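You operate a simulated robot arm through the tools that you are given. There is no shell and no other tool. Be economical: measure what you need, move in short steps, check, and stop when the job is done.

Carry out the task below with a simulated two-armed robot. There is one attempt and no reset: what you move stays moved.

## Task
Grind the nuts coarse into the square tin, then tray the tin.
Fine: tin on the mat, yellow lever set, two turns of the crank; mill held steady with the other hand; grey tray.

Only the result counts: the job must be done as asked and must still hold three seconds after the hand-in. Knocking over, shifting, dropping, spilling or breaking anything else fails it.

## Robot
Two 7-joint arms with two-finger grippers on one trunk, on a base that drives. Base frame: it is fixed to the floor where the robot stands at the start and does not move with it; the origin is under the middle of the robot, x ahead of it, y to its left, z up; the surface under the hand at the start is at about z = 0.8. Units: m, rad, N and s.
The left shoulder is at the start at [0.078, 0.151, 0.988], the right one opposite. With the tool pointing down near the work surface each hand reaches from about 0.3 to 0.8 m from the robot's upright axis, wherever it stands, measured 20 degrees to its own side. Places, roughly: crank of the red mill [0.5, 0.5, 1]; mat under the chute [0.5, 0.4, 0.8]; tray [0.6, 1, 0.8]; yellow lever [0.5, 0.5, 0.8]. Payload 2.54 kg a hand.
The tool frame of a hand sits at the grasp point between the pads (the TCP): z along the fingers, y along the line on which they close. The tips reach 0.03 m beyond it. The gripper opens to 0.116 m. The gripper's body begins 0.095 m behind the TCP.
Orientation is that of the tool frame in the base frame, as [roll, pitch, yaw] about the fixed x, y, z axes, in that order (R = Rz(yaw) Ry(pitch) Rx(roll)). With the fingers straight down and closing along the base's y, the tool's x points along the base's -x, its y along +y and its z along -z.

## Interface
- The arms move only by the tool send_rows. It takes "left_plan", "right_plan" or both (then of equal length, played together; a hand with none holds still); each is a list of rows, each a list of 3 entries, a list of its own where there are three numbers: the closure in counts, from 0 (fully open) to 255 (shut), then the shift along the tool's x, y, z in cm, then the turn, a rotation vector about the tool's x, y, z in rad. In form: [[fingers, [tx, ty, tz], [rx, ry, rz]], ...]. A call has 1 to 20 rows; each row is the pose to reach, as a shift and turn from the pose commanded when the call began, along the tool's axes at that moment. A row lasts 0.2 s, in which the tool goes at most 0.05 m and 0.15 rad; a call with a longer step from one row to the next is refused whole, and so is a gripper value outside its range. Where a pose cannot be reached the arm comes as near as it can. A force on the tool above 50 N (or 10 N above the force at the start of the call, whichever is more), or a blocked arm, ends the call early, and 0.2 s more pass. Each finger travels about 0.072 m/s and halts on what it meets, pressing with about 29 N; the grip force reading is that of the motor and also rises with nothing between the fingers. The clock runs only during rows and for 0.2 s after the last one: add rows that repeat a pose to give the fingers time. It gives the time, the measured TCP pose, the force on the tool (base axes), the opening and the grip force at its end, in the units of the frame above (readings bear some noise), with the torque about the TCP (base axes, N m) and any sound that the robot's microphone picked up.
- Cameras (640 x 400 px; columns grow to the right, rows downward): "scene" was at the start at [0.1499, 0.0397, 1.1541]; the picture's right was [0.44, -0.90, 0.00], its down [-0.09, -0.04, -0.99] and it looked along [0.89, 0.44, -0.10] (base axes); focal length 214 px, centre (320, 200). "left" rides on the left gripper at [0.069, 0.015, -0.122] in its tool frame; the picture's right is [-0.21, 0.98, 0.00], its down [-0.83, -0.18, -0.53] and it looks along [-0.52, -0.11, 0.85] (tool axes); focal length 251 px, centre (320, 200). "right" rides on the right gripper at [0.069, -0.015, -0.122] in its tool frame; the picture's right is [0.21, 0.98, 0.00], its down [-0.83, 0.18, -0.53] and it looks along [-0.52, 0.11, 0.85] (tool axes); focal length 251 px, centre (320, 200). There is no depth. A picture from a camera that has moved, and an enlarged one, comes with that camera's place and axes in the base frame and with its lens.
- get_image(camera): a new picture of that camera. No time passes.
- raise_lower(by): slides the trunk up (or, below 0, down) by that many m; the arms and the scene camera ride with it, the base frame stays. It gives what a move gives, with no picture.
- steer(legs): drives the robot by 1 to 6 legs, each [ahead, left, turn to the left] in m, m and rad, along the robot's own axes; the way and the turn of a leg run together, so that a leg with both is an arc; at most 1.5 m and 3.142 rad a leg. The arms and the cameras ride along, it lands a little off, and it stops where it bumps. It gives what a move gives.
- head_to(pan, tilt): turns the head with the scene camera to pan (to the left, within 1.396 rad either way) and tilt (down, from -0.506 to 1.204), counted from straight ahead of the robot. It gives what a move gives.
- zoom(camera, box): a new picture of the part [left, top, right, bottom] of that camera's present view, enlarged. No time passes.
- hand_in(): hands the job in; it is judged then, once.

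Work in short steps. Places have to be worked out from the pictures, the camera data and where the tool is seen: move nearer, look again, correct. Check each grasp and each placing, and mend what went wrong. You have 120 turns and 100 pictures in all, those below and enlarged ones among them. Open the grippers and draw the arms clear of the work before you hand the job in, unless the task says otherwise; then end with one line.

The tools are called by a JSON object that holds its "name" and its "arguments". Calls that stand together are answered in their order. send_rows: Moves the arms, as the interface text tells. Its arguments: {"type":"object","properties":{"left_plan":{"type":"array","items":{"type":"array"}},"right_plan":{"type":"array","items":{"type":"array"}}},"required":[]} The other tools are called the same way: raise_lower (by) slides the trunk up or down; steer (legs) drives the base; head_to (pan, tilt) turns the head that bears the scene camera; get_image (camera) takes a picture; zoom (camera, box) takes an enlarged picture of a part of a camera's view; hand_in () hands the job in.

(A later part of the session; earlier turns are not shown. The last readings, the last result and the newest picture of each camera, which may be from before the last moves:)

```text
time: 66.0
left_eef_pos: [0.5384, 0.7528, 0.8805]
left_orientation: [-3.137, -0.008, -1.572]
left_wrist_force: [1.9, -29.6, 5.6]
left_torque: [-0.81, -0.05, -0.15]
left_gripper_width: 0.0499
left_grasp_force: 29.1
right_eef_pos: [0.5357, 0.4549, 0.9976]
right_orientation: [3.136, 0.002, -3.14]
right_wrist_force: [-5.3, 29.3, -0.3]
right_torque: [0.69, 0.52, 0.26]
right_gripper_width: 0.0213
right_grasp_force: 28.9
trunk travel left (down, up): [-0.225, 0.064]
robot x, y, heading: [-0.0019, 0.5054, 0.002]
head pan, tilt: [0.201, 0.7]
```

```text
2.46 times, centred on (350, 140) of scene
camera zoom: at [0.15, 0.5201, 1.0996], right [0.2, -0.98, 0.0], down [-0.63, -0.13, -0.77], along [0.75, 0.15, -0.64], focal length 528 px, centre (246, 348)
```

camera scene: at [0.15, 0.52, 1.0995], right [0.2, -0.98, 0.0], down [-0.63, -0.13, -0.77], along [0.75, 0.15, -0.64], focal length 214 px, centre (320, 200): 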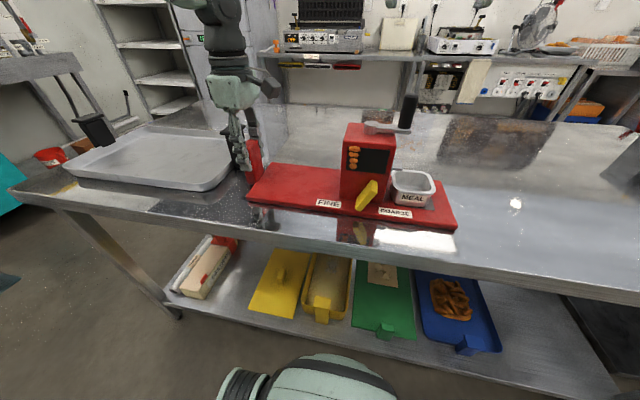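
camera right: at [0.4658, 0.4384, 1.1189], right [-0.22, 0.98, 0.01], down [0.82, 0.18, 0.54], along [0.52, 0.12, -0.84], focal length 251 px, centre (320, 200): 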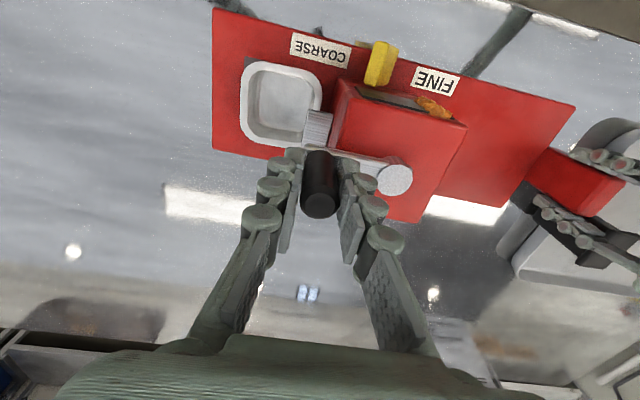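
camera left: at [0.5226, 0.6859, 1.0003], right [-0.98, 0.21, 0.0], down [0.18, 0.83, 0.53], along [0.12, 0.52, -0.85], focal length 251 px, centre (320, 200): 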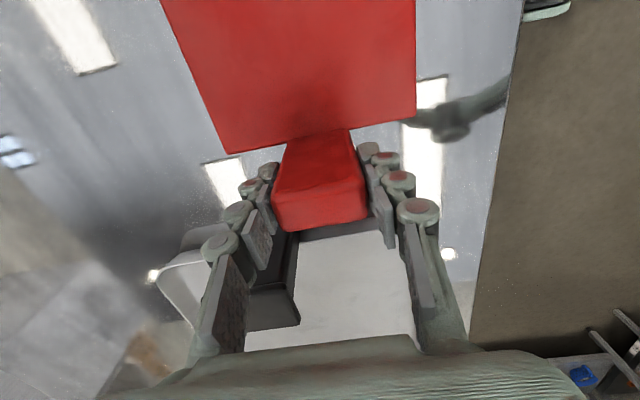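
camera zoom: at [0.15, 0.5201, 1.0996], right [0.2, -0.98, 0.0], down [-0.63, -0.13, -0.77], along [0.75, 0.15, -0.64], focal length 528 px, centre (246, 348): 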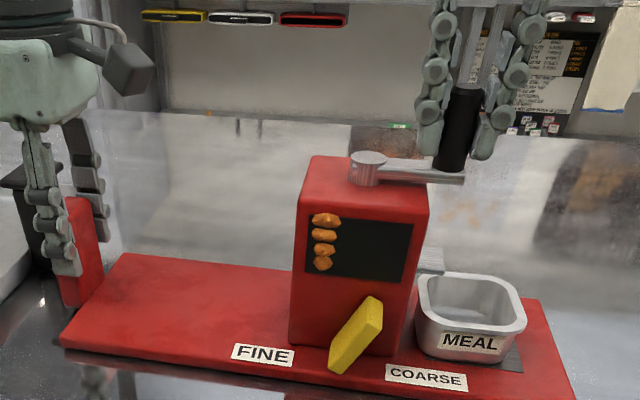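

The mill is nearly back in place. I'll relieve the sideways load and test a small turn in the other direction (counter-clockwise).

{"name": "send_rows", "arguments": {"right_plan": [[235, [0, 0.34, 0], [0, 0, 0]], [235, [-0.42, 0.36, 0], [0, 0, 0]], [235, [-0.83, 0.4, 0], [0, 0, 0]], [235, [-1.24, 0.48, 0], [0, 0, 0]], [235, [-1.64, 0.59, 0], [0, 0, 0]]]}}

{"name": "zoom", "arguments": {"camera": "scene", "box": [220, 60, 480, 220]}}

```text
time: 67.2
left_eef_pos: [0.5381, 0.7554, 0.8798]
left_orientation: [-3.137, -0.004, -1.569]
left_wrist_force: [5.0, -14.0, 1.5]
left_torque: [-0.84, -0.39, 0.8]
left_gripper_width: 0.0498
left_grasp_force: 28.9
right_eef_pos: [0.5515, 0.4576, 0.9987]
right_orientation: [3.139, 0.001, -3.141]
right_wrist_force: [-6.5, 13.7, 0.8]
right_torque: [0.38, 0.44, 0.25]
right_gripper_width: 0.0208
right_grasp_force: 29.1
trunk travel left (down, up): [-0.225, 0.064]
robot x, y, heading: [-0.0017, 0.5002, 0.001]
head pan, tilt: [0.201, 0.7]
```

```text
2.46 times, centred on (350, 140) of scene
camera zoom: at [0.1497, 0.52, 1.0996], right [0.2, -0.98, 0.0], down [-0.63, -0.13, -0.77], along [0.75, 0.15, -0.64], focal length 528 px, centre (246, 348)
```

zoom: 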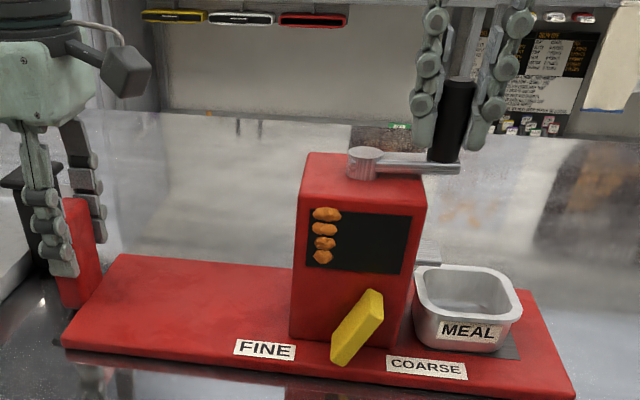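

Only about 6 N moves the mill, and the resistance comes largely from my tight pads stopping the knob from swivelling (wrist torque 0.25 N·m). So I'll return the mill, release the knob, and push it around with closed fingers instead.

{"name": "send_rows", "arguments": {"right_plan": [[235, [0.5, -0.1, 0], [0, 0, 0]], [235, [1.0, -0.18, 0], [0, 0, 0]], [235, [1.7, -0.25, 0], [0, 0, 0]], [235, [1.7, -0.25, 0], [0, 0, 0]], [200, [1.7, -0.25, 0], [0, 0, 0]], [160, [1.7, -0.25, 0], [0, 0, 0]], [150, [1.7, -0.25, 0], [0, 0, 0]], [150, [1.7, -0.25, -4], [0, 0, 0]], [150, [1.7, -0.25, -8], [0, 0, 0]], [150, [1.7, -0.25, -11], [0, 0, 0]], [150, [1.7, -0.25, -11], [0, 0, 0]]]}}

{"name": "zoom", "arguments": {"camera": "right", "box": [200, 20, 440, 180]}}

{"name": "zoom", "arguments": {"camera": "scene", "box": [220, 60, 480, 240]}}

```text
time: 69.6
left_eef_pos: [0.5388, 0.7553, 0.8783]
left_orientation: [-3.139, -0.004, -1.57]
left_wrist_force: [0.7, 0.7, 0.6]
left_torque: [0.07, -0.11, 0.01]
left_gripper_width: 0.049
left_grasp_force: 29.0
right_eef_pos: [0.5348, 0.4566, 1.1076]
right_orientation: [3.141, 0.0, -3.141]
right_wrist_force: [-0.2, -0.1, 0.9]
right_torque: [0.02, 0.0, 0.02]
right_gripper_width: 0.0477
right_grasp_force: 0.0
trunk travel left (down, up): [-0.225, 0.064]
robot x, y, heading: [0.002, 0.5043, -0.002]
head pan, tilt: [0.201, 0.7]
```

```text
2.50 times, centred on (320, 100) of right
camera zoom: at [0.4656, 0.4401, 1.229], right [-0.22, 0.98, 0.0], down [0.83, 0.18, 0.53], along [0.52, 0.12, -0.85], focal length 629 px, centre (320, 450)
```

zoom: 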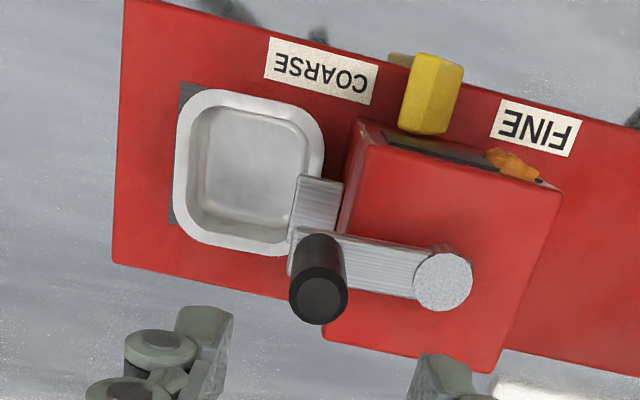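

```text
2.22 times, centred on (350, 150) of scene
camera zoom: at [0.1505, 0.5202, 1.0994], right [0.2, -0.98, 0.0], down [-0.63, -0.13, -0.76], along [0.75, 0.15, -0.64], focal length 477 px, centre (253, 311)
```

zoom: 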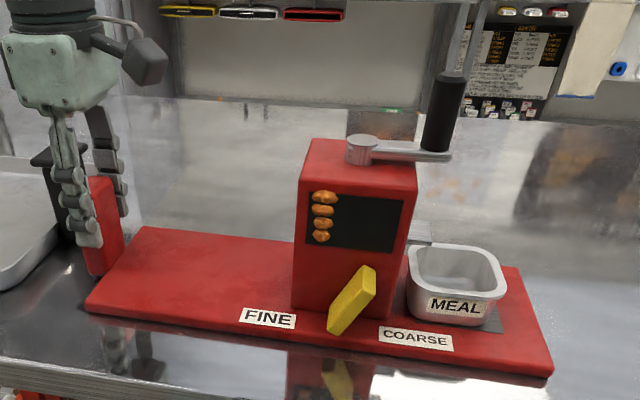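

The mill is within about 4 mm of its original place, with the knob at (0.537, 0.457) and the hub at (0.535, 0.511). I'll close the fingers, lower them on the far (+x) side of the knob, and push it clockwise by about 0.8 rad.

{"name": "send_rows", "arguments": {"right_plan": [[255, [-1.7, 0, 0], [0, 0, 0]], [255, [-3.4, 0, 0], [0, 0, 0]], [255, [-3.4, 0, 0], [0, 0, 0]], [255, [-3.4, 0, 4], [0, 0, 0]], [255, [-3.4, 0, 8], [0, 0, 0]], [255, [-3.4, 0, 11], [0, 0, 0]], [255, [-3.4, 0, 11], [0, 0, 0]], [255, [-2.42, 0, 11], [0, 0, 0]], [255, [-1.29, -0.38, 11], [0, 0, 0]], [255, [-0.11, -0.51, 11], [0, 0, 0]], [255, [1.08, -0.42, 11], [0, 0, 0]], [255, [2.22, -0.08, 11], [0, 0, 0]]]}}

{"name": "zoom", "arguments": {"camera": "scene", "box": [220, 60, 480, 240]}}

{"name": "get_image", "arguments": {"camera": "right"}}

```text
time: 72.2
left_eef_pos: [0.5382, 0.7551, 0.8786]
left_orientation: [-3.139, -0.002, -1.568]
left_wrist_force: [-5.5, 0.8, 2.6]
left_torque: [-0.05, 0.15, -1.23]
left_gripper_width: 0.0524
left_grasp_force: 29.0
right_eef_pos: [0.513, 0.4539, 0.9975]
right_orientation: [3.14, 0.0, 3.14]
right_wrist_force: [6.7, -3.0, 0.5]
right_torque: [-0.07, -0.17, 0.02]
right_gripper_width: 0.0
right_grasp_force: 28.6
trunk travel left (down, up): [-0.225, 0.064]
robot x, y, heading: [-0.004, 0.5003, -0.001]
head pan, tilt: [0.201, 0.7]
```

```text
2.22 times, centred on (350, 150) of scene
camera zoom: at [0.1501, 0.5196, 1.0995], right [0.2, -0.98, 0.0], down [-0.63, -0.13, -0.77], along [0.75, 0.15, -0.64], focal length 477 px, centre (253, 311)
```

zoom: 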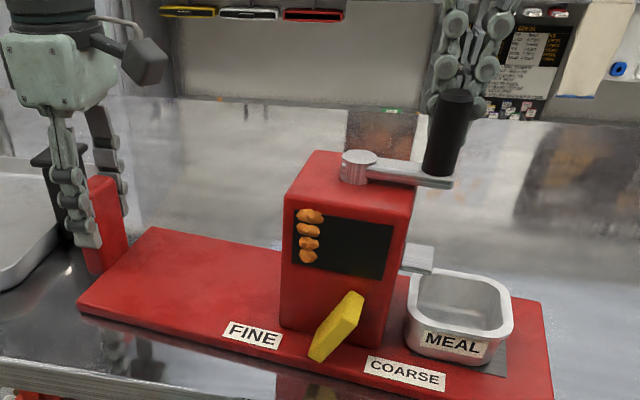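

```text
29 pictures are left
camera right: at [0.4436, 0.4388, 1.1188], right [-0.21, 0.98, 0.0], down [0.83, 0.18, 0.53], along [0.52, 0.12, -0.85], focal length 251 px, centre (320, 200)
```

right: 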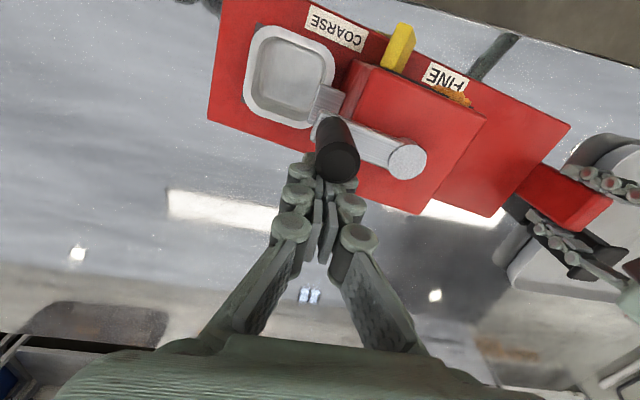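

Clockwise is blocked: the crank didn't rotate relative to the mill and the mill just yawed. The earlier counter-clockwise test did rotate the arm relative to the mill, so counter-clockwise is the working direction. I'll lift over to the near (−x) side of the knob and take a look.

{"name": "send_rows", "arguments": {"right_plan": [[255, [-1, 0, 0], [0, 0, 0]], [255, [-1, 0, -4], [0, 0, 0]], [255, [-1, 0, -8], [0, 0, 0]], [255, [2, 0, -8], [0, 0, 0]], [255, [5, 0.2, -8], [0, 0, 0]], [255, [6, 0.3, -8], [0, 0, 0]], [255, [6, 0.3, -8], [0, 0, 0]]]}}

{"name": "get_image", "arguments": {"camera": "right"}}

```text
time: 73.8
left_eef_pos: [0.5391, 0.7558, 0.8786]
left_orientation: [-3.14, -0.002, -1.571]
left_wrist_force: [-0.3, 0.7, -0.2]
left_torque: [0.18, 0.0, -0.4]
left_gripper_width: 0.0523
left_grasp_force: 29.3
right_eef_pos: [0.4538, 0.4567, 1.0779]
right_orientation: [3.139, -0.002, -3.141]
right_wrist_force: [0.2, 0.1, -0.1]
right_torque: [-0.01, 0.02, 0.0]
right_gripper_width: 0.0
right_grasp_force: 28.4
trunk travel left (down, up): [-0.225, 0.064]
robot x, y, heading: [0.0009, 0.5041, -0.001]
head pan, tilt: [0.201, 0.7]
```

```text
28 pictures are left
camera right: at [0.3839, 0.4423, 1.1987], right [-0.21, 0.98, 0.0], down [0.83, 0.18, 0.53], along [0.52, 0.12, -0.85], focal length 251 px, centre (320, 200)
```

right: 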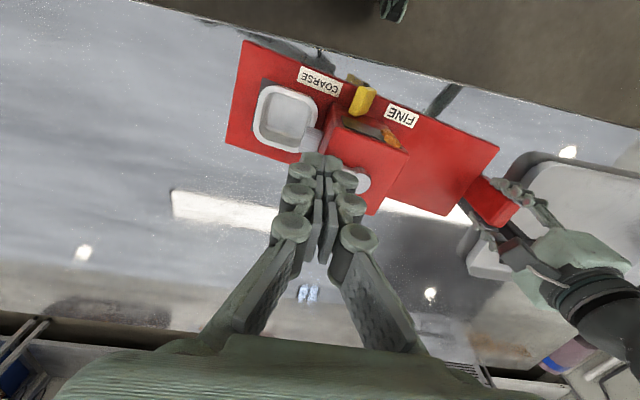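

The hub is now at about (0.494, 0.513). I'll lower beside the knob and push it counter-clockwise by about 0.8 rad.

{"name": "send_rows", "arguments": {"right_plan": [[255, [0, 0, 4], [0, 0, 0]], [255, [0, 0, 8], [0, 0, 0]], [255, [0, 0.1, 8], [0, 0, 0]], [255, [-1.62, 0.18, 8], [0, 0, 0]], [255, [-2.2, 0, 8], [0, 0, 0]], [255, [-2.75, -0.19, 8], [0, 0, 0]], [255, [-3.35, -0.26, 8], [0, 0, 0]], [255, [-3.93, -0.32, 8], [0, 0, 0]], [255, [-4.5, -0.28, 8], [0, 0, 0]], [255, [-5.12, -0.23, 8], [0, 0, 0]], [255, [-5.7, -0.05, 8], [0, 0, 0]], [255, [-6.26, 0.11, 8], [0, 0, 0]]]}}

{"name": "get_image", "arguments": {"camera": "right"}}

{"name": "zoom", "arguments": {"camera": "scene", "box": [220, 60, 480, 240]}}

```text
time: 76.4
left_eef_pos: [0.5378, 0.7558, 0.8792]
left_orientation: [-3.139, -0.002, -1.571]
left_wrist_force: [0.5, 0.4, -1.1]
left_torque: [0.06, -0.31, 0.03]
left_gripper_width: 0.0495
left_grasp_force: 29.2
right_eef_pos: [0.5164, 0.4579, 0.9975]
right_orientation: [3.14, 0.002, 3.141]
right_wrist_force: [-0.8, -0.1, 0.4]
right_torque: [-0.03, 0.03, 0.0]
right_gripper_width: 0.0001
right_grasp_force: 28.4
trunk travel left (down, up): [-0.225, 0.064]
robot x, y, heading: [-0.0013, 0.5046, -0.001]
head pan, tilt: [0.201, 0.7]
```

```text
27 pictures are left
camera right: at [0.447, 0.4433, 1.1189], right [-0.21, 0.98, 0.0], down [0.83, 0.18, 0.54], along [0.52, 0.12, -0.84], focal length 251 px, centre (320, 200)
```

right: 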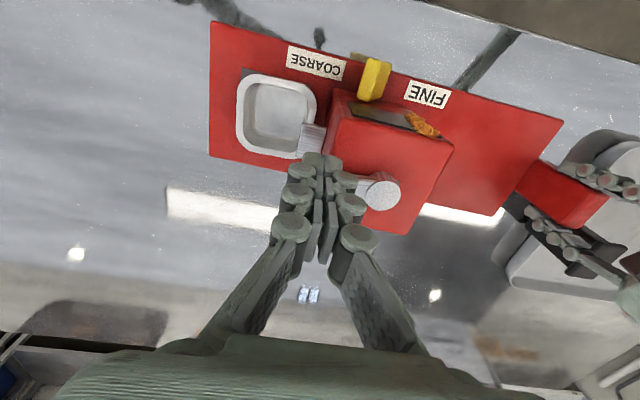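

```text
2.22 times, centred on (350, 150) of scene
camera zoom: at [0.1503, 0.52, 1.0994], right [0.2, -0.98, 0.0], down [-0.63, -0.13, -0.76], along [0.75, 0.15, -0.64], focal length 477 px, centre (253, 311)
```

zoom: 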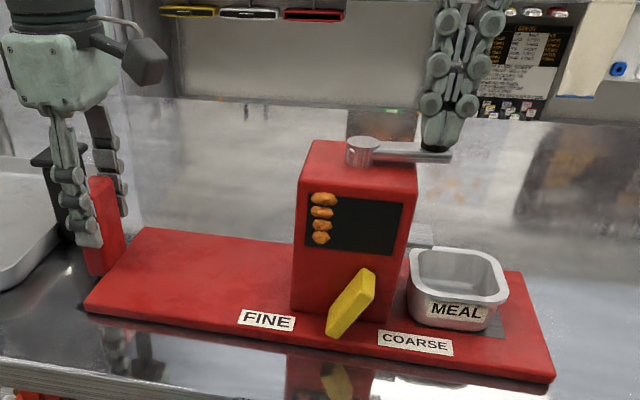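

The mill has swung back to its original place, the forces are low, and the crank arm has begun to turn. I'll continue the counter-clockwise push about the hub at (0.535, 0.511).

{"name": "send_rows", "arguments": {"right_plan": [[255, [-0.4, -0.35, 0], [0, 0, 0]], [255, [-0.74, -0.48, 0], [0, 0, 0]], [255, [-1.3, -0.55, 0], [0, 0, 0]], [255, [-1.91, -0.59, 0], [0, 0, 0]], [255, [-2.5, -0.54, 0], [0, 0, 0]], [255, [-3.08, -0.46, 0], [0, 0, 0]], [255, [-3.65, -0.3, 0], [0, 0, 0]], [255, [-4.2, -0.1, 0], [0, 0, 0]]]}}

{"name": "zoom", "arguments": {"camera": "scene", "box": [220, 60, 480, 240]}}

```text
time: 78.2
left_eef_pos: [0.5388, 0.7547, 0.8775]
left_orientation: [-3.139, -0.002, -1.57]
left_wrist_force: [4.2, -3.7, -0.3]
left_torque: [-0.15, -0.04, 0.93]
left_gripper_width: 0.0494
left_grasp_force: 28.8
right_eef_pos: [0.5588, 0.4582, 0.9983]
right_orientation: [3.14, 0.002, -3.139]
right_wrist_force: [-5.5, 3.5, 0.0]
right_torque: [0.08, 0.15, 0.08]
right_gripper_width: 0.0
right_grasp_force: 28.5
trunk travel left (down, up): [-0.225, 0.064]
robot x, y, heading: [-0.0019, 0.5036, -0.0]
head pan, tilt: [0.201, 0.7]
```

```text
2.22 times, centred on (350, 150) of scene
camera zoom: at [0.1501, 0.52, 1.0995], right [0.2, -0.98, 0.0], down [-0.63, -0.13, -0.77], along [0.75, 0.15, -0.64], focal length 477 px, centre (253, 311)
```

zoom: 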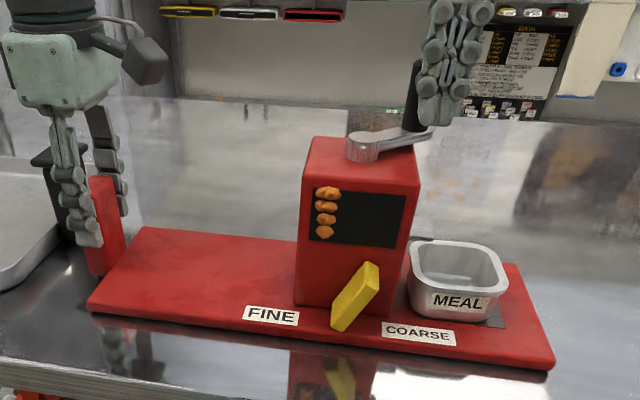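

The crank turns counter-clockwise with only about 6 N. I'll continue to about 2.4 rad.

{"name": "send_rows", "arguments": {"right_plan": [[255, [-0.26, -0.02, 0], [0, 0, 0]], [255, [-1.29, 0.54, 0], [0, 0, 0]], [255, [-2.19, 1.3, 0], [0, 0, 0]], [255, [-2.92, 2.22, 0], [0, 0, 0]], [255, [-3.46, 3.27, 0], [0, 0, 0]], [255, [-3.77, 4.41, 0], [0, 0, 0]], [255, [-3.86, 5.58, 0], [0, 0, 0]], [255, [-3.71, 6.75, 0], [0, 0, 0]], [255, [-3.32, 7.86, 0], [0, 0, 0]]]}}

{"name": "zoom", "arguments": {"camera": "scene", "box": [220, 60, 480, 240]}}

```text
time: 80.2
left_eef_pos: [0.5383, 0.7555, 0.8787]
left_orientation: [3.141, 0.002, -1.572]
left_wrist_force: [2.2, 9.9, 0.6]
left_torque: [0.63, -0.03, 1.02]
left_gripper_width: 0.0521
left_grasp_force: 29.2
right_eef_pos: [0.5897, 0.5364, 0.9979]
right_orientation: [3.139, 0.002, 3.141]
right_wrist_force: [-3.6, -11.2, 1.0]
right_torque: [0.02, -0.04, -0.06]
right_gripper_width: 0.0001
right_grasp_force: 28.6
trunk travel left (down, up): [-0.225, 0.064]
robot x, y, heading: [-0.0009, 0.5045, -0.003]
head pan, tilt: [0.201, 0.7]
```

```text
2.22 times, centred on (350, 150) of scene
camera zoom: at [0.1499, 0.5195, 1.0995], right [0.2, -0.98, 0.0], down [-0.63, -0.13, -0.77], along [0.75, 0.15, -0.64], focal length 477 px, centre (253, 311)
```

zoom: 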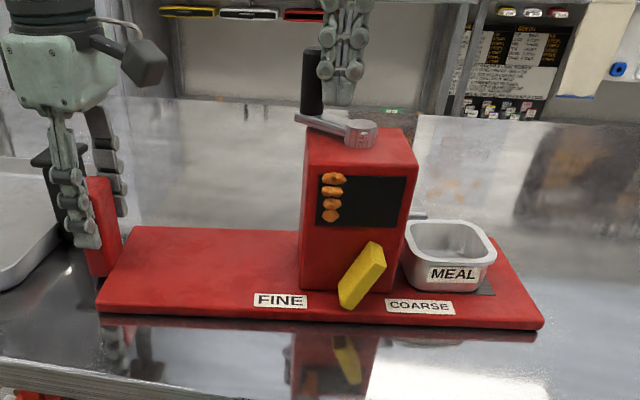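

The crank is past 2.4 rad, but the mill has yawed a little (hub now at about x ≈ 0.555). The next part of the circle pushes it back the other way. I'll continue around the far side with the shifted centre.

{"name": "send_rows", "arguments": {"right_plan": [[255, [-0.81, 1.22, 0], [0, 0, 0]], [255, [-0.03, 2.1, 0], [0, 0, 0]], [255, [0.92, 2.81, 0], [0, 0, 0]], [255, [1.98, 3.31, 0], [0, 0, 0]], [255, [3.13, 3.59, 0], [0, 0, 0]], [255, [4.3, 3.64, 0], [0, 0, 0]], [255, [5.47, 3.45, 0], [0, 0, 0]], [255, [6.57, 3.04, 0], [0, 0, 0]]]}}

{"name": "zoom", "arguments": {"camera": "scene", "box": [220, 60, 480, 240]}}

```text
time: 82.0
left_eef_pos: [0.5376, 0.755, 0.8792]
left_orientation: [-3.138, -0.005, -1.57]
left_wrist_force: [1.4, -1.3, -3.7]
left_torque: [-0.46, -0.19, 0.09]
left_gripper_width: 0.053
left_grasp_force: 29.1
right_eef_pos: [0.5259, 0.5663, 0.9977]
right_orientation: [3.137, -0.001, -3.141]
right_wrist_force: [-0.4, 0.6, -0.3]
right_torque: [0.02, 0.01, -0.01]
right_gripper_width: 0.0
right_grasp_force: 29.0
trunk travel left (down, up): [-0.225, 0.064]
robot x, y, heading: [-0.0001, 0.506, -0.001]
head pan, tilt: [0.201, 0.7]
```

```text
2.22 times, centred on (350, 150) of scene
camera zoom: at [0.1505, 0.5199, 1.0994], right [0.2, -0.98, 0.0], down [-0.63, -0.13, -0.76], along [0.75, 0.15, -0.64], focal length 477 px, centre (253, 311)
```

zoom: 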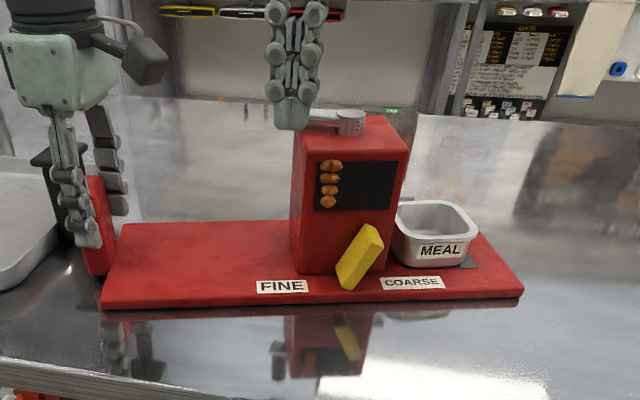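

The hand is force-free, and the hub has moved to about (0.567, 0.52). I'll look from the right camera to see where the knob is.

{"name": "get_image", "arguments": {"camera": "right"}}

```text
22 pictures are left
camera right: at [0.4563, 0.5519, 1.119], right [-0.21, 0.98, 0.0], down [0.83, 0.18, 0.54], along [0.52, 0.12, -0.84], focal length 251 px, centre (320, 200)
```

right: 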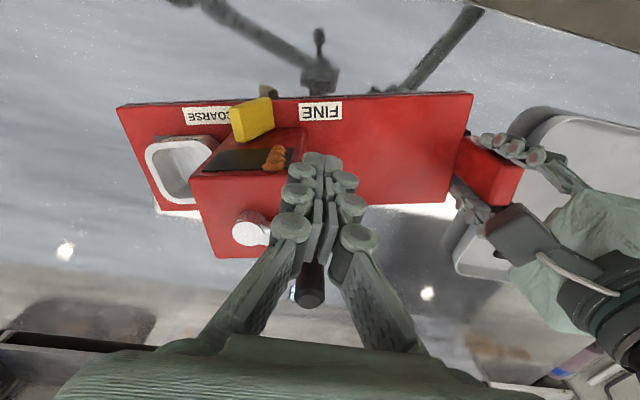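

The fingers slid past the knob because the mill had yawed about 0.15 rad around the post. Holding the post alone gives too little yaw hold. First I'll lift the right hand clear and use the left wrist to turn the mill back; then I'll hold the mill by its body instead.

{"name": "send_rows", "arguments": {"right_plan": [[255, [0.5, 0, -4], [0, 0, 0]], [255, [0.5, 0, -8], [0, 0, 0]], [255, [1, -4, -11], [0, 0, 0]], [255, [3, -8, -12], [0, 0, 0]], [255, [5, -12, -12], [0, 0, 0]], [255, [7, -16, -12], [0, 0, 0]], [255, [9, -20, -12], [0, 0, 0]], [255, [9, -24, -12], [0, 0, 0]]], "left_plan": [[255, [0, 0, 0], [0, 0, 0]], [255, [0, 0, 0], [0, 0, 0.03]], [255, [0, 0, 0], [0, 0, 0.07]], [255, [0, 0, 0], [0, 0, 0.11]], [255, [0, 0, 0], [0, 0, 0.15]], [255, [0, 0, 0], [0, 0, 0.19]], [255, [0, 0, 0], [0, 0, 0.23]], [255, [0, 0, 0], [0, 0, 0.26]]]}}

{"name": "zoom", "arguments": {"camera": "scene", "box": [220, 60, 480, 240]}}

```text
refused: row 3 steps farther than a row can; nothing moved
```

```text
2.22 times, centred on (350, 150) of scene
camera zoom: at [0.1505, 0.5199, 1.0994], right [0.2, -0.98, 0.0], down [-0.63, -0.13, -0.76], along [0.75, 0.15, -0.64], focal length 477 px, centre (253, 311)
```

zoom: 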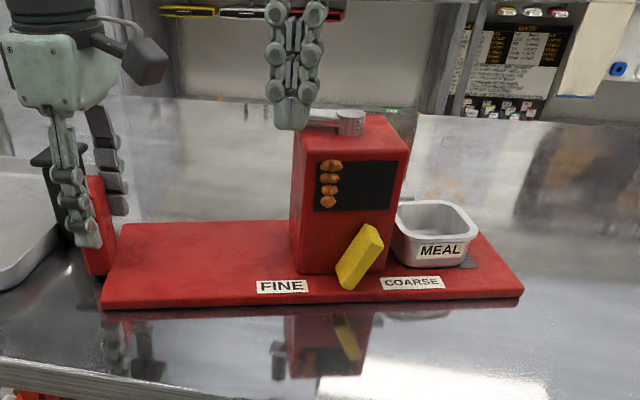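

Refused for step length again; I'll resend with smaller steps.

{"name": "send_rows", "arguments": {"right_plan": [[255, [0.5, 0, -4], [0, 0, 0]], [255, [0.5, 0, -8], [0, 0, 0]], [255, [1, -3.5, -10.5], [0, 0, 0]], [255, [2.5, -7.5, -12], [0, 0, 0]], [255, [4, -11.5, -12], [0, 0, 0]], [255, [6, -15.5, -12], [0, 0, 0]], [255, [8, -19.5, -12], [0, 0, 0]], [255, [8, -23.5, -12], [0, 0, 0]]], "left_plan": [[255, [0, 0, 0], [0, 0, 0]], [255, [0, 0, 0], [0, 0, 0.03]], [255, [0, 0, 0], [0, 0, 0.07]], [255, [0, 0, 0], [0, 0, 0.11]], [255, [0, 0, 0], [0, 0, 0.15]], [255, [0, 0, 0], [0, 0, 0.19]], [255, [0, 0, 0], [0, 0, 0.23]], [255, [0, 0, 0], [0, 0, 0.26]]]}}

{"name": "zoom", "arguments": {"camera": "scene", "box": [220, 60, 480, 240]}}

```text
time: 83.8
left_eef_pos: [0.5392, 0.7541, 0.8785]
left_orientation: [-3.138, -0.003, -1.831]
left_wrist_force: [1.3, 0.5, -4.2]
left_torque: [-0.46, 0.05, 0.58]
left_gripper_width: 0.0526
left_grasp_force: 29.0
right_eef_pos: [0.4476, 0.3329, 1.1184]
right_orientation: [3.139, 0.0, -3.141]
right_wrist_force: [-0.3, -0.9, 0.5]
right_torque: [0.03, -0.03, -0.01]
right_gripper_width: 0.0
right_grasp_force: 29.3
trunk travel left (down, up): [-0.225, 0.064]
robot x, y, heading: [-0.0017, 0.4991, -0.004]
head pan, tilt: [0.201, 0.7]
```

```text
2.22 times, centred on (350, 150) of scene
camera zoom: at [0.1505, 0.5198, 1.0994], right [0.2, -0.98, 0.0], down [-0.63, -0.13, -0.76], along [0.75, 0.15, -0.64], focal length 477 px, centre (253, 311)
```

zoom: 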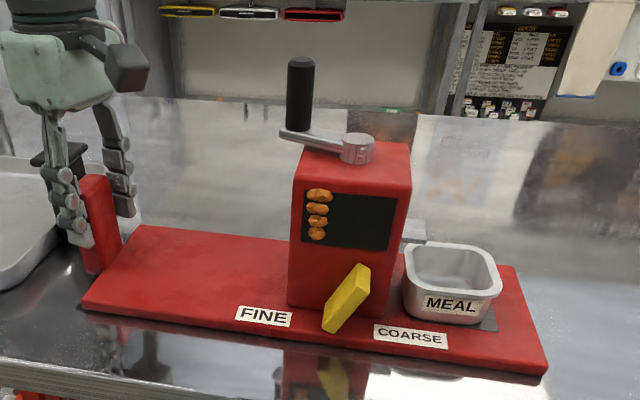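

Turning the left wrist brought the mill back to its original place, so I can counter-steer with it. The hub is now at about (0.534, 0.515) and the knob at ψ ≈ 2.7 rad. I'll bring the right hand in behind the knob, with a little left-wrist preload, and push through the +y side.

{"name": "send_rows", "arguments": {"right_plan": [[255, [-2.4, 3.6, 0], [0, 0, 0]], [255, [-4.8, 7.2, 0], [0, 0, 0]], [255, [-7.2, 10.9, 0], [0, 0, 0]], [255, [-9.5, 14.5, 0], [0, 0, 0]], [255, [-11.9, 18.2, 0], [0, 0, 0]], [255, [-14.25, 21.8, 0], [0, 0, 0]], [255, [-14.25, 21.8, 4], [0, 0, 0]], [255, [-14.25, 21.8, 8], [0, 0, 0]], [255, [-14.25, 21.8, 12.05], [0, 0, 0]], [255, [-14.25, 21.8, 12.05], [0, 0, 0]], [255, [-13.1, 22.28, 12.05], [0, 0, 0]], [255, [-12.23, 23.08, 12.05], [0, 0, 0]], [255, [-11.22, 23.68, 12.05], [0, 0, 0]], [255, [-10.11, 24.08, 12.05], [0, 0, 0]], [255, [-8.95, 24.24, 12.05], [0, 0, 0]], [255, [-7.77, 24.18, 12.05], [0, 0, 0]], [255, [-6.63, 23.88, 12.05], [0, 0, 0]], [255, [-5.57, 23.35, 12.05], [0, 0, 0]], [255, [-4.64, 22.63, 12.05], [0, 0, 0]]], "left_plan": [[255, [0, 0, 0], [0, 0, 0]], [255, [0, 0, 0], [0, 0, 0]], [255, [0, 0, 0], [0, 0, 0]], [255, [0, 0, 0], [0, 0, 0]], [255, [0, 0, 0], [0, 0, 0]], [255, [0, 0, 0], [0, 0, 0]], [255, [0, 0, 0], [0, 0, -0.03]], [255, [0, 0, 0], [0, 0, -0.06]], [255, [0, 0, 0], [0, 0, -0.08]], [255, [0, 0, 0], [0, 0, -0.1]], [255, [0, 0, 0], [0, 0, -0.1]], [255, [0, 0, 0], [0, 0, -0.1]], [255, [0, 0, 0], [0, 0, -0.11]], [255, [0, 0, 0], [0, 0, -0.12]], [255, [0, 0, 0], [0, 0, -0.13]], [255, [0, 0, 0], [0, 0, -0.14]], [255, [0, 0, 0], [0, 0, -0.14]], [255, [0, 0, 0], [0, 0, -0.14]], [255, [0, 0, 0], [0, 0, -0.14]]]}}

{"name": "zoom", "arguments": {"camera": "scene", "box": [220, 60, 480, 240]}}

```text
time: 87.8
left_eef_pos: [0.5387, 0.7541, 0.8787]
left_orientation: [-3.139, -0.002, -1.691]
left_wrist_force: [-3.4, -5.1, 4.3]
left_torque: [-0.28, 0.24, -0.05]
left_gripper_width: 0.0496
left_grasp_force: 28.9
right_eef_pos: [0.4905, 0.5574, 0.9984]
right_orientation: [3.14, 0.001, -3.141]
right_wrist_force: [4.2, 0.1, -0.2]
right_torque: [0.02, -0.06, 0.04]
right_gripper_width: 0.0
right_grasp_force: 28.4
trunk travel left (down, up): [-0.225, 0.064]
robot x, y, heading: [-0.0021, 0.5024, -0.002]
head pan, tilt: [0.201, 0.7]
```

```text
2.22 times, centred on (350, 150) of scene
camera zoom: at [0.1502, 0.5195, 1.0995], right [0.2, -0.98, 0.0], down [-0.63, -0.13, -0.77], along [0.75, 0.15, -0.64], focal length 477 px, centre (253, 311)
```

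zoom: 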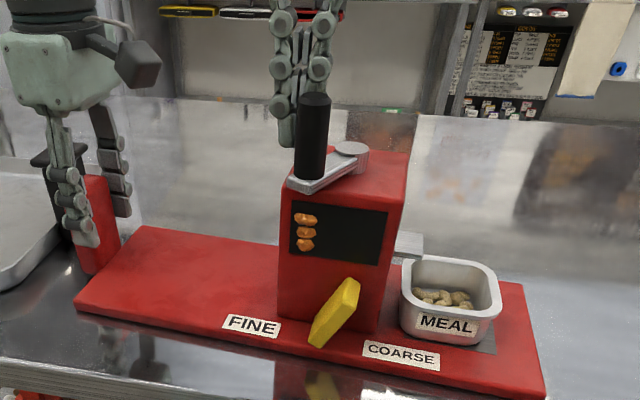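

The first coarse nuts have dropped into the tin, and the knob is at ψ ≈ 4.2 rad with the hub at about (0.509, 0.517). I'll continue pushing along the −x side toward −y.

{"name": "send_rows", "arguments": {"right_plan": [[255, [1.0, 0.5, 0], [0, 0, 0]], [255, [1.77, 0.59, 0], [0, 0, 0]], [255, [2.63, -0.22, 0], [0, 0, 0]], [255, [3.3, -1.19, 0], [0, 0, 0]], [255, [3.77, -2.27, 0], [0, 0, 0]], [255, [4.02, -3.42, 0], [0, 0, 0]], [255, [4.04, -4.6, 0], [0, 0, 0]], [255, [3.82, -5.75, 0], [0, 0, 0]], [255, [3.37, -6.84, 0], [0, 0, 0]]]}}

{"name": "zoom", "arguments": {"camera": "scene", "box": [220, 60, 480, 240]}}

```text
time: 89.8
left_eef_pos: [0.5374, 0.7525, 0.8795]
left_orientation: [-3.137, -0.011, -1.691]
left_wrist_force: [-12.0, -30.7, 7.0]
left_torque: [-0.55, -0.16, -0.42]
left_gripper_width: 0.0515
left_grasp_force: 28.8
right_eef_pos: [0.4579, 0.494, 0.9973]
right_orientation: [3.131, 0.003, -3.14]
right_wrist_force: [18.2, 35.4, 15.2]
right_torque: [-0.6, 0.18, 0.33]
right_gripper_width: 0.0004
right_grasp_force: 28.9
trunk travel left (down, up): [-0.225, 0.064]
robot x, y, heading: [0.0028, 0.506, 0.004]
head pan, tilt: [0.201, 0.7]
```

```text
2.22 times, centred on (350, 150) of scene
camera zoom: at [0.1497, 0.5211, 1.0997], right [0.2, -0.98, 0.0], down [-0.63, -0.13, -0.77], along [0.75, 0.15, -0.64], focal length 477 px, centre (253, 311)
```

zoom: 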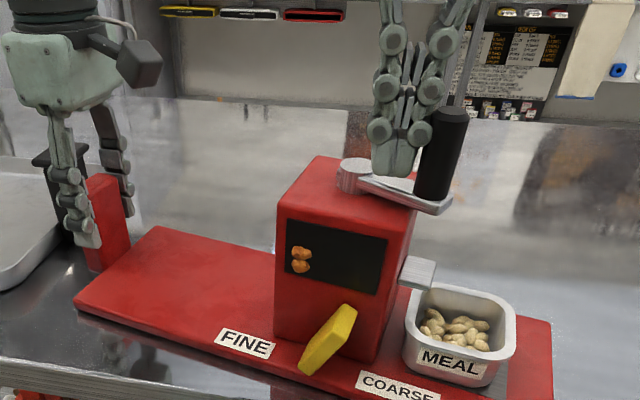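

About one turn is done: two nuts are used and the pieces are in the tin. The mill has yawed, and the fingers are wedged near the hub. I'll lift the right hand straight up and then turn the mill back with the left wrist.

{"name": "send_rows", "arguments": {"right_plan": [[255, [0, 0.5, -2], [0, 0, 0]], [255, [0, 0.5, -6], [0, 0, 0]], [255, [0, 0.5, -10], [0, 0, 0]], [255, [1, 0.5, -11], [0, 0, 0]], [255, [2, 0.5, -11], [0, 0, 0]], [255, [2, 0.5, -11], [0, 0, 0]], [255, [2, 0.5, -11], [0, 0, 0]], [255, [2, 0.5, -11], [0, 0, 0]]], "left_plan": [[255, [0, 0, 0], [0, 0, 0]], [255, [0, 0, 0], [0, 0, 0]], [255, [0, 0, 0], [0, 0, 0]], [255, [0, 0, 0], [0, 0, -0.06]], [255, [0, 0, 0], [0, 0, -0.12]], [255, [0, 0, 0], [0, 0, -0.18]], [255, [0, 0, 0], [0, 0, -0.25]], [255, [0, 0, 0], [0, 0, -0.25]]]}}

{"name": "zoom", "arguments": {"camera": "scene", "box": [220, 60, 480, 240]}}

```text
time: 91.6
left_eef_pos: [0.5374, 0.754, 0.8796]
left_orientation: [-3.14, -0.003, -1.44]
left_wrist_force: [-1.6, -0.6, -3.5]
left_torque: [0.12, -0.09, -0.61]
left_gripper_width: 0.051
left_grasp_force: 28.8
right_eef_pos: [0.4381, 0.4943, 1.1061]
right_orientation: [3.14, 0.0, -3.141]
right_wrist_force: [-0.1, -0.3, 0.1]
right_torque: [0.01, 0.01, -0.03]
right_gripper_width: 0.0002
right_grasp_force: 28.8
trunk travel left (down, up): [-0.225, 0.064]
robot x, y, heading: [-0.0012, 0.5045, 0.002]
head pan, tilt: [0.201, 0.7]
```

```text
2.22 times, centred on (350, 150) of scene
camera zoom: at [0.1504, 0.5201, 1.0994], right [0.2, -0.98, 0.0], down [-0.63, -0.13, -0.76], along [0.75, 0.15, -0.64], focal length 477 px, centre (253, 311)
```

zoom: 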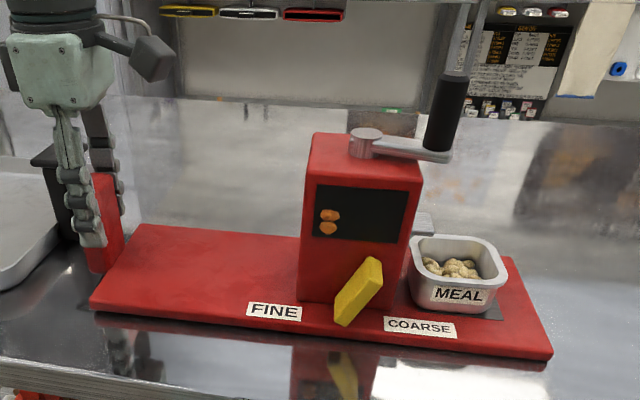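

Exactly one turn is done, and the mill is near its home (hub about (0.54, 0.51)). I'll start the second turn with the left wrist preloaded clockwise to hold against the push.

{"name": "send_rows", "arguments": {"right_plan": [[255, [-3.1, -1.8, 0], [0, 0, 0]], [255, [-6.3, -3.7, 0], [0, 0, 0]], [255, [-6.3, -3.7, 4], [0, 0, 0]], [255, [-6.3, -3.7, 8], [0, 0, 0]], [255, [-6.3, -3.7, 10.85], [0, 0, 0]], [255, [-6.3, -3.7, 10.85], [0, 0, 0]], [255, [-7.66, -3.76, 10.85], [0, 0, 0]], [255, [-8.73, -4.08, 10.85], [0, 0, 0]], [255, [-9.9, -4.2, 10.85], [0, 0, 0]], [255, [-11.07, -4.08, 10.85], [0, 0, 0]], [255, [-12.2, -3.73, 10.85], [0, 0, 0]], [255, [-13.23, -3.17, 10.85], [0, 0, 0]], [255, [-14.13, -2.41, 10.85], [0, 0, 0]]], "left_plan": [[255, [0, 0, 0], [0, 0, 0.03]], [255, [0, 0, 0], [0, 0, 0.06]], [255, [0, 0, 0], [0, 0, 0.09]], [255, [0, 0, 0], [0, 0, 0.12]], [255, [0, 0, 0], [0, 0, 0.15]], [255, [0, 0, 0], [0, 0, 0.15]], [255, [0, 0, 0], [0, 0, 0.16]], [255, [0, 0, 0], [0, 0, 0.19]], [255, [0, 0, 0], [0, 0, 0.22]], [255, [0, 0, 0], [0, 0, 0.25]], [255, [0, 0, 0], [0, 0, 0.27]], [255, [0, 0, 0], [0, 0, 0.28]], [255, [0, 0, 0], [0, 0, 0.28]]]}}

{"name": "zoom", "arguments": {"camera": "scene", "box": [220, 60, 480, 240]}}

```text
time: 94.4
left_eef_pos: [0.5376, 0.7562, 0.8776]
left_orientation: [-3.14, -0.002, -1.72]
left_wrist_force: [5.0, 1.4, -4.1]
left_torque: [-0.03, 0.39, 1.17]
left_gripper_width: 0.0533
left_grasp_force: 28.7
right_eef_pos: [0.5798, 0.4713, 0.998]
right_orientation: [3.141, 0.002, 3.141]
right_wrist_force: [-5.6, -0.8, 0.7]
right_torque: [0.03, 0.15, 0.06]
right_gripper_width: 0.0001
right_grasp_force: 28.9
trunk travel left (down, up): [-0.225, 0.064]
robot x, y, heading: [0.0016, 0.5006, 0.002]
head pan, tilt: [0.201, 0.7]
```

```text
2.22 times, centred on (350, 150) of scene
camera zoom: at [0.1503, 0.5202, 1.0994], right [0.2, -0.98, 0.0], down [-0.63, -0.13, -0.76], along [0.75, 0.15, -0.64], focal length 477 px, centre (253, 311)
```

zoom: 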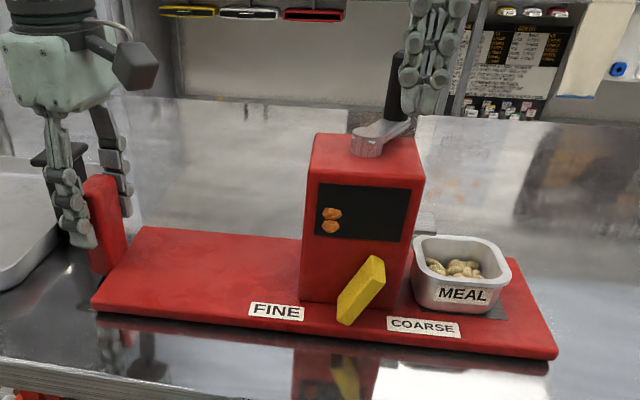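

The mill held well this time, and the knob is at about ψ ≈ 1 rad of the second turn. I'll continue around the +x side with the hub at (0.546, 0.508).

{"name": "send_rows", "arguments": {"right_plan": [[255, [-0.85, 0.1, 0], [0, 0, 0]], [255, [-1.63, 0.62, 0], [0, 0, 0]], [255, [-2.17, 1.67, 0], [0, 0, 0]], [255, [-2.48, 2.81, 0], [0, 0, 0]], [255, [-2.57, 3.98, 0], [0, 0, 0]], [255, [-2.42, 5.15, 0], [0, 0, 0]], [255, [-2.03, 6.26, 0], [0, 0, 0]], [255, [-1.44, 7.28, 0], [0, 0, 0]]]}}

{"name": "zoom", "arguments": {"camera": "scene", "box": [220, 60, 480, 240]}}

```text
time: 96.2
left_eef_pos: [0.5388, 0.7558, 0.878]
left_orientation: [3.142, -0.001, -1.718]
left_wrist_force: [-1.1, 14.3, -6.2]
left_torque: [0.45, 0.13, 0.76]
left_gripper_width: 0.0554
left_grasp_force: 28.9
right_eef_pos: [0.5954, 0.5439, 0.9985]
right_orientation: [3.138, 0.001, 3.141]
right_wrist_force: [0.9, -13.6, -0.1]
right_torque: [-0.03, -0.01, -0.14]
right_gripper_width: 0.0
right_grasp_force: 28.4
trunk travel left (down, up): [-0.225, 0.064]
robot x, y, heading: [0.0043, 0.5049, 0.001]
head pan, tilt: [0.201, 0.7]
```

```text
2.22 times, centred on (350, 150) of scene
camera zoom: at [0.1507, 0.52, 1.0994], right [0.2, -0.98, 0.0], down [-0.63, -0.13, -0.76], along [0.75, 0.15, -0.64], focal length 477 px, centre (253, 311)
```

zoom: 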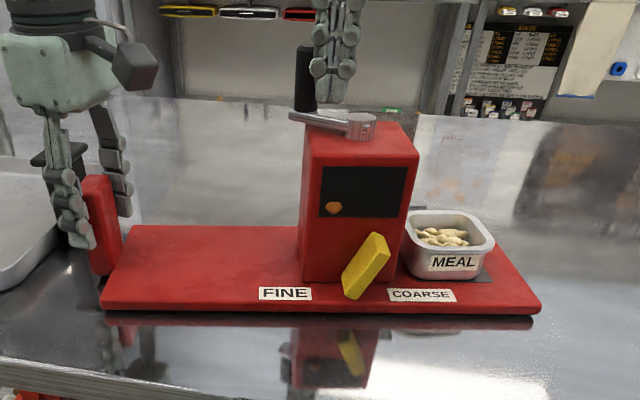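

Three nuts are ground (1.5 turns), and the mill has yawed counter-clockwise by about 0.15 rad. I'll lift the right hand, re-square the left grip on the post, and turn the mill back.

{"name": "send_rows", "arguments": {"right_plan": [[255, [-0.3, -0.5, -2], [0, 0, 0]], [255, [-0.3, -0.5, -6], [0, 0, 0]], [255, [-0.3, -0.5, -10], [0, 0, 0]], [255, [-0.3, -0.5, -12], [0, 0, 0]], [255, [-0.3, -0.5, -12], [0, 0, 0]], [255, [-0.3, -0.5, -12], [0, 0, 0]], [255, [-0.3, -0.5, -12], [0, 0, 0]], [255, [-0.3, -0.5, -12], [0, 0, 0]], [255, [-0.3, -0.5, -12], [0, 0, 0]], [255, [-0.3, -0.5, -12], [0, 0, 0]], [255, [-0.3, -0.5, -12], [0, 0, 0]], [255, [-0.3, -0.5, -12], [0, 0, 0]], [255, [-0.3, -0.5, -12], [0, 0, 0]], [255, [-0.3, -0.5, -12], [0, 0, 0]]], "left_plan": [[255, [0, 0, 0], [0, 0, 0]], [255, [0, 0, 0], [0, 0, 0]], [120, [0, 0, 0], [0, 0, 0]], [105, [0, 0, 0], [0, 0, 0]], [105, [0, 0, 0], [0, 0, -0.1]], [105, [0, 0, 0], [0, 0, -0.2]], [105, [0, 0, 0], [0, 0, -0.3]], [180, [0, 0, 0], [0, 0, -0.3]], [255, [0, 0, 0], [0, 0, -0.3]], [255, [0, 0, 0], [0, 0, -0.3]], [255, [0, 0, 0], [0, 0, -0.24]], [255, [0, 0, 0], [0, 0, -0.18]], [255, [0, 0, 0], [0, 0, -0.12]], [255, [0, 0, 0], [0, 0, -0.08]]]}}

{"name": "zoom", "arguments": {"camera": "scene", "box": [220, 60, 480, 240]}}

```text
time: 99.2
left_eef_pos: [0.5382, 0.7539, 0.8791]
left_orientation: [-3.138, -0.001, -1.641]
left_wrist_force: [2.1, -1.2, 4.2]
left_torque: [-0.3, -0.29, 1.15]
left_gripper_width: 0.0502
left_grasp_force: 29.0
right_eef_pos: [0.5965, 0.538, 1.1192]
right_orientation: [3.14, 0.003, 3.141]
right_wrist_force: [-0.1, 0.6, -0.2]
right_torque: [-0.01, -0.02, 0.02]
right_gripper_width: 0.0
right_grasp_force: 29.0
trunk travel left (down, up): [-0.225, 0.064]
robot x, y, heading: [0.0051, 0.5053, 0.003]
head pan, tilt: [0.201, 0.7]
```

```text
2.22 times, centred on (350, 150) of scene
camera zoom: at [0.15, 0.5198, 1.0995], right [0.2, -0.98, 0.0], down [-0.63, -0.13, -0.77], along [0.75, 0.15, -0.64], focal length 477 px, centre (253, 311)
```

zoom: 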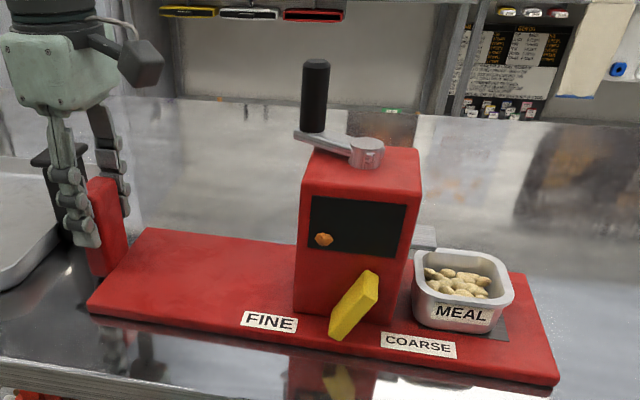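

The mill is home again, and the knob is at ψ ≈ 2.55 (second turn) with the hub at about (0.530, 0.508). I'll push through the +y side again with the left wrist countering.

{"name": "send_rows", "arguments": {"right_plan": [[255, [0.45, -0.5, 4], [0, 0, 0]], [255, [0.45, -0.5, 8], [0, 0, 0]], [255, [0.45, -0.5, 12.15], [0, 0, 0]], [255, [0.45, -0.5, 12.15], [0, 0, 0]], [255, [1.88, 0.47, 12.15], [0, 0, 0]], [255, [2.66, 1.35, 12.15], [0, 0, 0]], [255, [3.61, 2.06, 12.15], [0, 0, 0]], [255, [4.67, 2.56, 12.15], [0, 0, 0]], [255, [5.82, 2.84, 12.15], [0, 0, 0]], [255, [6.99, 2.89, 12.15], [0, 0, 0]], [255, [8.16, 2.7, 12.15], [0, 0, 0]], [255, [9.26, 2.29, 12.15], [0, 0, 0]], [255, [10.26, 1.67, 12.15], [0, 0, 0]]], "left_plan": [[255, [0, 0, 0], [0, 0, -0.03]], [255, [0, 0, 0], [0, 0, -0.06]], [255, [0, 0, 0], [0, 0, -0.09]], [255, [0, 0, 0], [0, 0, -0.12]], [255, [0, 0, 0], [0, 0, -0.12]], [255, [0, 0, 0], [0, 0, -0.14]], [255, [0, 0, 0], [0, 0, -0.16]], [255, [0, 0, 0], [0, 0, -0.18]], [255, [0, 0, 0], [0, 0, -0.2]], [255, [0, 0, 0], [0, 0, -0.22]], [255, [0, 0, 0], [0, 0, -0.22]], [255, [0, 0, 0], [0, 0, -0.22]], [255, [0, 0, 0], [0, 0, -0.22]]]}}

{"name": "zoom", "arguments": {"camera": "scene", "box": [220, 60, 480, 240]}}

```text
time: 102.0
left_eef_pos: [0.5384, 0.755, 0.8777]
left_orientation: [-3.138, -0.003, -1.419]
left_wrist_force: [-2.7, -3.8, 0.7]
left_torque: [-0.19, 0.29, -0.52]
left_gripper_width: 0.0513
left_grasp_force: 29.0
right_eef_pos: [0.4935, 0.5552, 0.9977]
right_orientation: [3.14, 0.001, -3.142]
right_wrist_force: [-0.8, 2.2, -0.1]
right_torque: [-0.03, -0.01, 0.0]
right_gripper_width: 0.0001
right_grasp_force: 28.8
trunk travel left (down, up): [-0.225, 0.064]
robot x, y, heading: [-0.0018, 0.5045, -0.0]
head pan, tilt: [0.201, 0.7]
```

```text
2.22 times, centred on (350, 150) of scene
camera zoom: at [0.1501, 0.5199, 1.0994], right [0.2, -0.98, 0.0], down [-0.63, -0.13, -0.77], along [0.75, 0.15, -0.64], focal length 477 px, centre (253, 311)
```

zoom: 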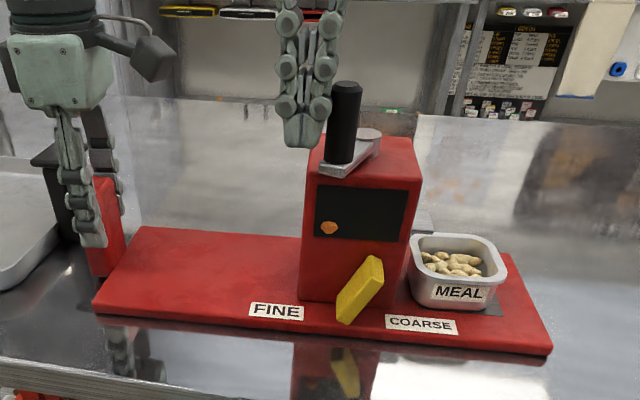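

The mill stayed in place, and the knob is at ψ ≈ 4.35 of the second turn with the hub at about (0.545, 0.507). I'll push on down the −x side.

{"name": "send_rows", "arguments": {"right_plan": [[255, [-0.4, -0.6, 0], [0, 0, 0]], [255, [-0.4, -1.2, 0], [0, 0, 0]], [255, [0.03, -1.88, 0], [0, 0, 0]], [255, [0.5, -2.96, 0], [0, 0, 0]], [255, [0.75, -4.11, 0], [0, 0, 0]], [255, [0.77, -5.29, 0], [0, 0, 0]], [255, [0.55, -6.44, 0], [0, 0, 0]], [255, [0.1, -7.53, 0], [0, 0, 0]]]}}

{"name": "zoom", "arguments": {"camera": "scene", "box": [220, 60, 480, 240]}}

```text
time: 103.8
left_eef_pos: [0.5388, 0.7556, 0.8785]
left_orientation: [-3.138, -0.002, -1.42]
left_wrist_force: [0.5, -0.3, 0.0]
left_torque: [0.01, -0.05, -0.16]
left_gripper_width: 0.0504
left_grasp_force: 28.9
right_eef_pos: [0.4934, 0.479, 0.9981]
right_orientation: [-3.141, 0.002, -3.141]
right_wrist_force: [-3.3, 0.7, -0.6]
right_torque: [0.01, 0.04, 0.01]
right_gripper_width: 0.0
right_grasp_force: 28.3
trunk travel left (down, up): [-0.225, 0.064]
robot x, y, heading: [0.0008, 0.5044, -0.002]
head pan, tilt: [0.201, 0.7]
```

```text
2.22 times, centred on (350, 150) of scene
camera zoom: at [0.1501, 0.5199, 1.0995], right [0.2, -0.98, 0.0], down [-0.63, -0.13, -0.77], along [0.75, 0.15, -0.64], focal length 477 px, centre (253, 311)
```

zoom: 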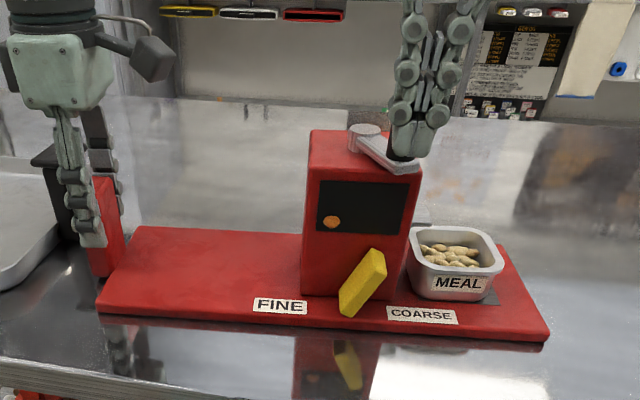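

The knob is about 0.5 rad short of the second full turn. I'll turn the mill back clockwise with the left wrist while the right fingers hold, then push the knob through the remaining angle.

{"name": "send_rows", "arguments": {"left_plan": [[255, [0, 0, 0], [0, 0, 0.05]], [255, [0, 0, 0], [0, 0, 0.1]], [255, [0, 0, 0], [0, 0, 0.15]], [255, [0, 0, 0], [0, 0, 0.2]], [255, [0, 0, 0], [0, 0, 0.24]], [255, [0, 0, 0], [0, 0, 0.24]], [255, [0, 0, 0], [0, 0, 0.26]], [255, [0, 0, 0], [0, 0, 0.28]], [255, [0, 0, 0], [0, 0, 0.3]], [255, [0, 0, 0], [0, 0, 0.3]]], "right_plan": [[255, [0, 0, 0], [0, 0, 0]], [255, [0, 0, 0], [0, 0, 0]], [255, [0, 0, 0], [0, 0, 0]], [255, [0, 0, 0], [0, 0, 0]], [255, [0, 0, 0], [0, 0, 0]], [255, [-0.41, -1.14, 0], [0, 0, 0]], [255, [-1.0, -1.94, 0], [0, 0, 0]], [255, [-1.7, -2.5, 0], [0, 0, 0]], [255, [-2.3, -2.75, 0], [0, 0, 0]], [255, [-2.3, -2.75, 0], [0, 0, 0]]]}}

{"name": "zoom", "arguments": {"camera": "scene", "box": [220, 60, 480, 240]}}

```text
time: 106.0
left_eef_pos: [0.5392, 0.7554, 0.8787]
left_orientation: [-3.138, -0.001, -1.722]
left_wrist_force: [3.1, 0.0, 0.3]
left_torque: [-0.22, -0.35, 0.89]
left_gripper_width: 0.0539
left_grasp_force: 29.1
right_eef_pos: [0.516, 0.4509, 0.9975]
right_orientation: [3.14, 0.003, 3.139]
right_wrist_force: [-3.3, -4.2, 1.0]
right_torque: [-0.04, 0.07, 0.0]
right_gripper_width: 0.0
right_grasp_force: 28.7
trunk travel left (down, up): [-0.225, 0.064]
robot x, y, heading: [-0.0006, 0.5037, 0.001]
head pan, tilt: [0.201, 0.7]
```

```text
2.22 times, centred on (350, 150) of scene
camera zoom: at [0.1502, 0.5198, 1.0995], right [0.2, -0.98, 0.0], down [-0.63, -0.13, -0.77], along [0.75, 0.15, -0.64], focal length 477 px, centre (253, 311)
```

zoom: 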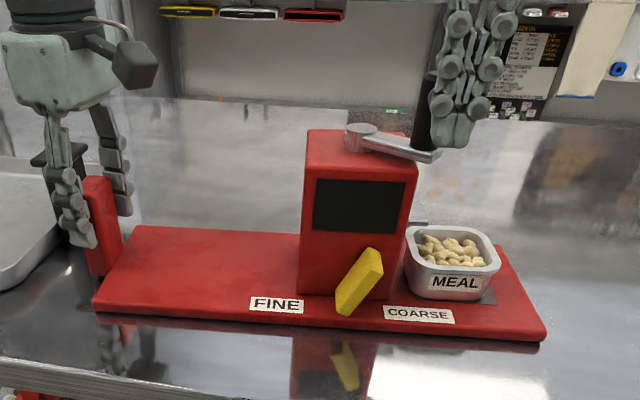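

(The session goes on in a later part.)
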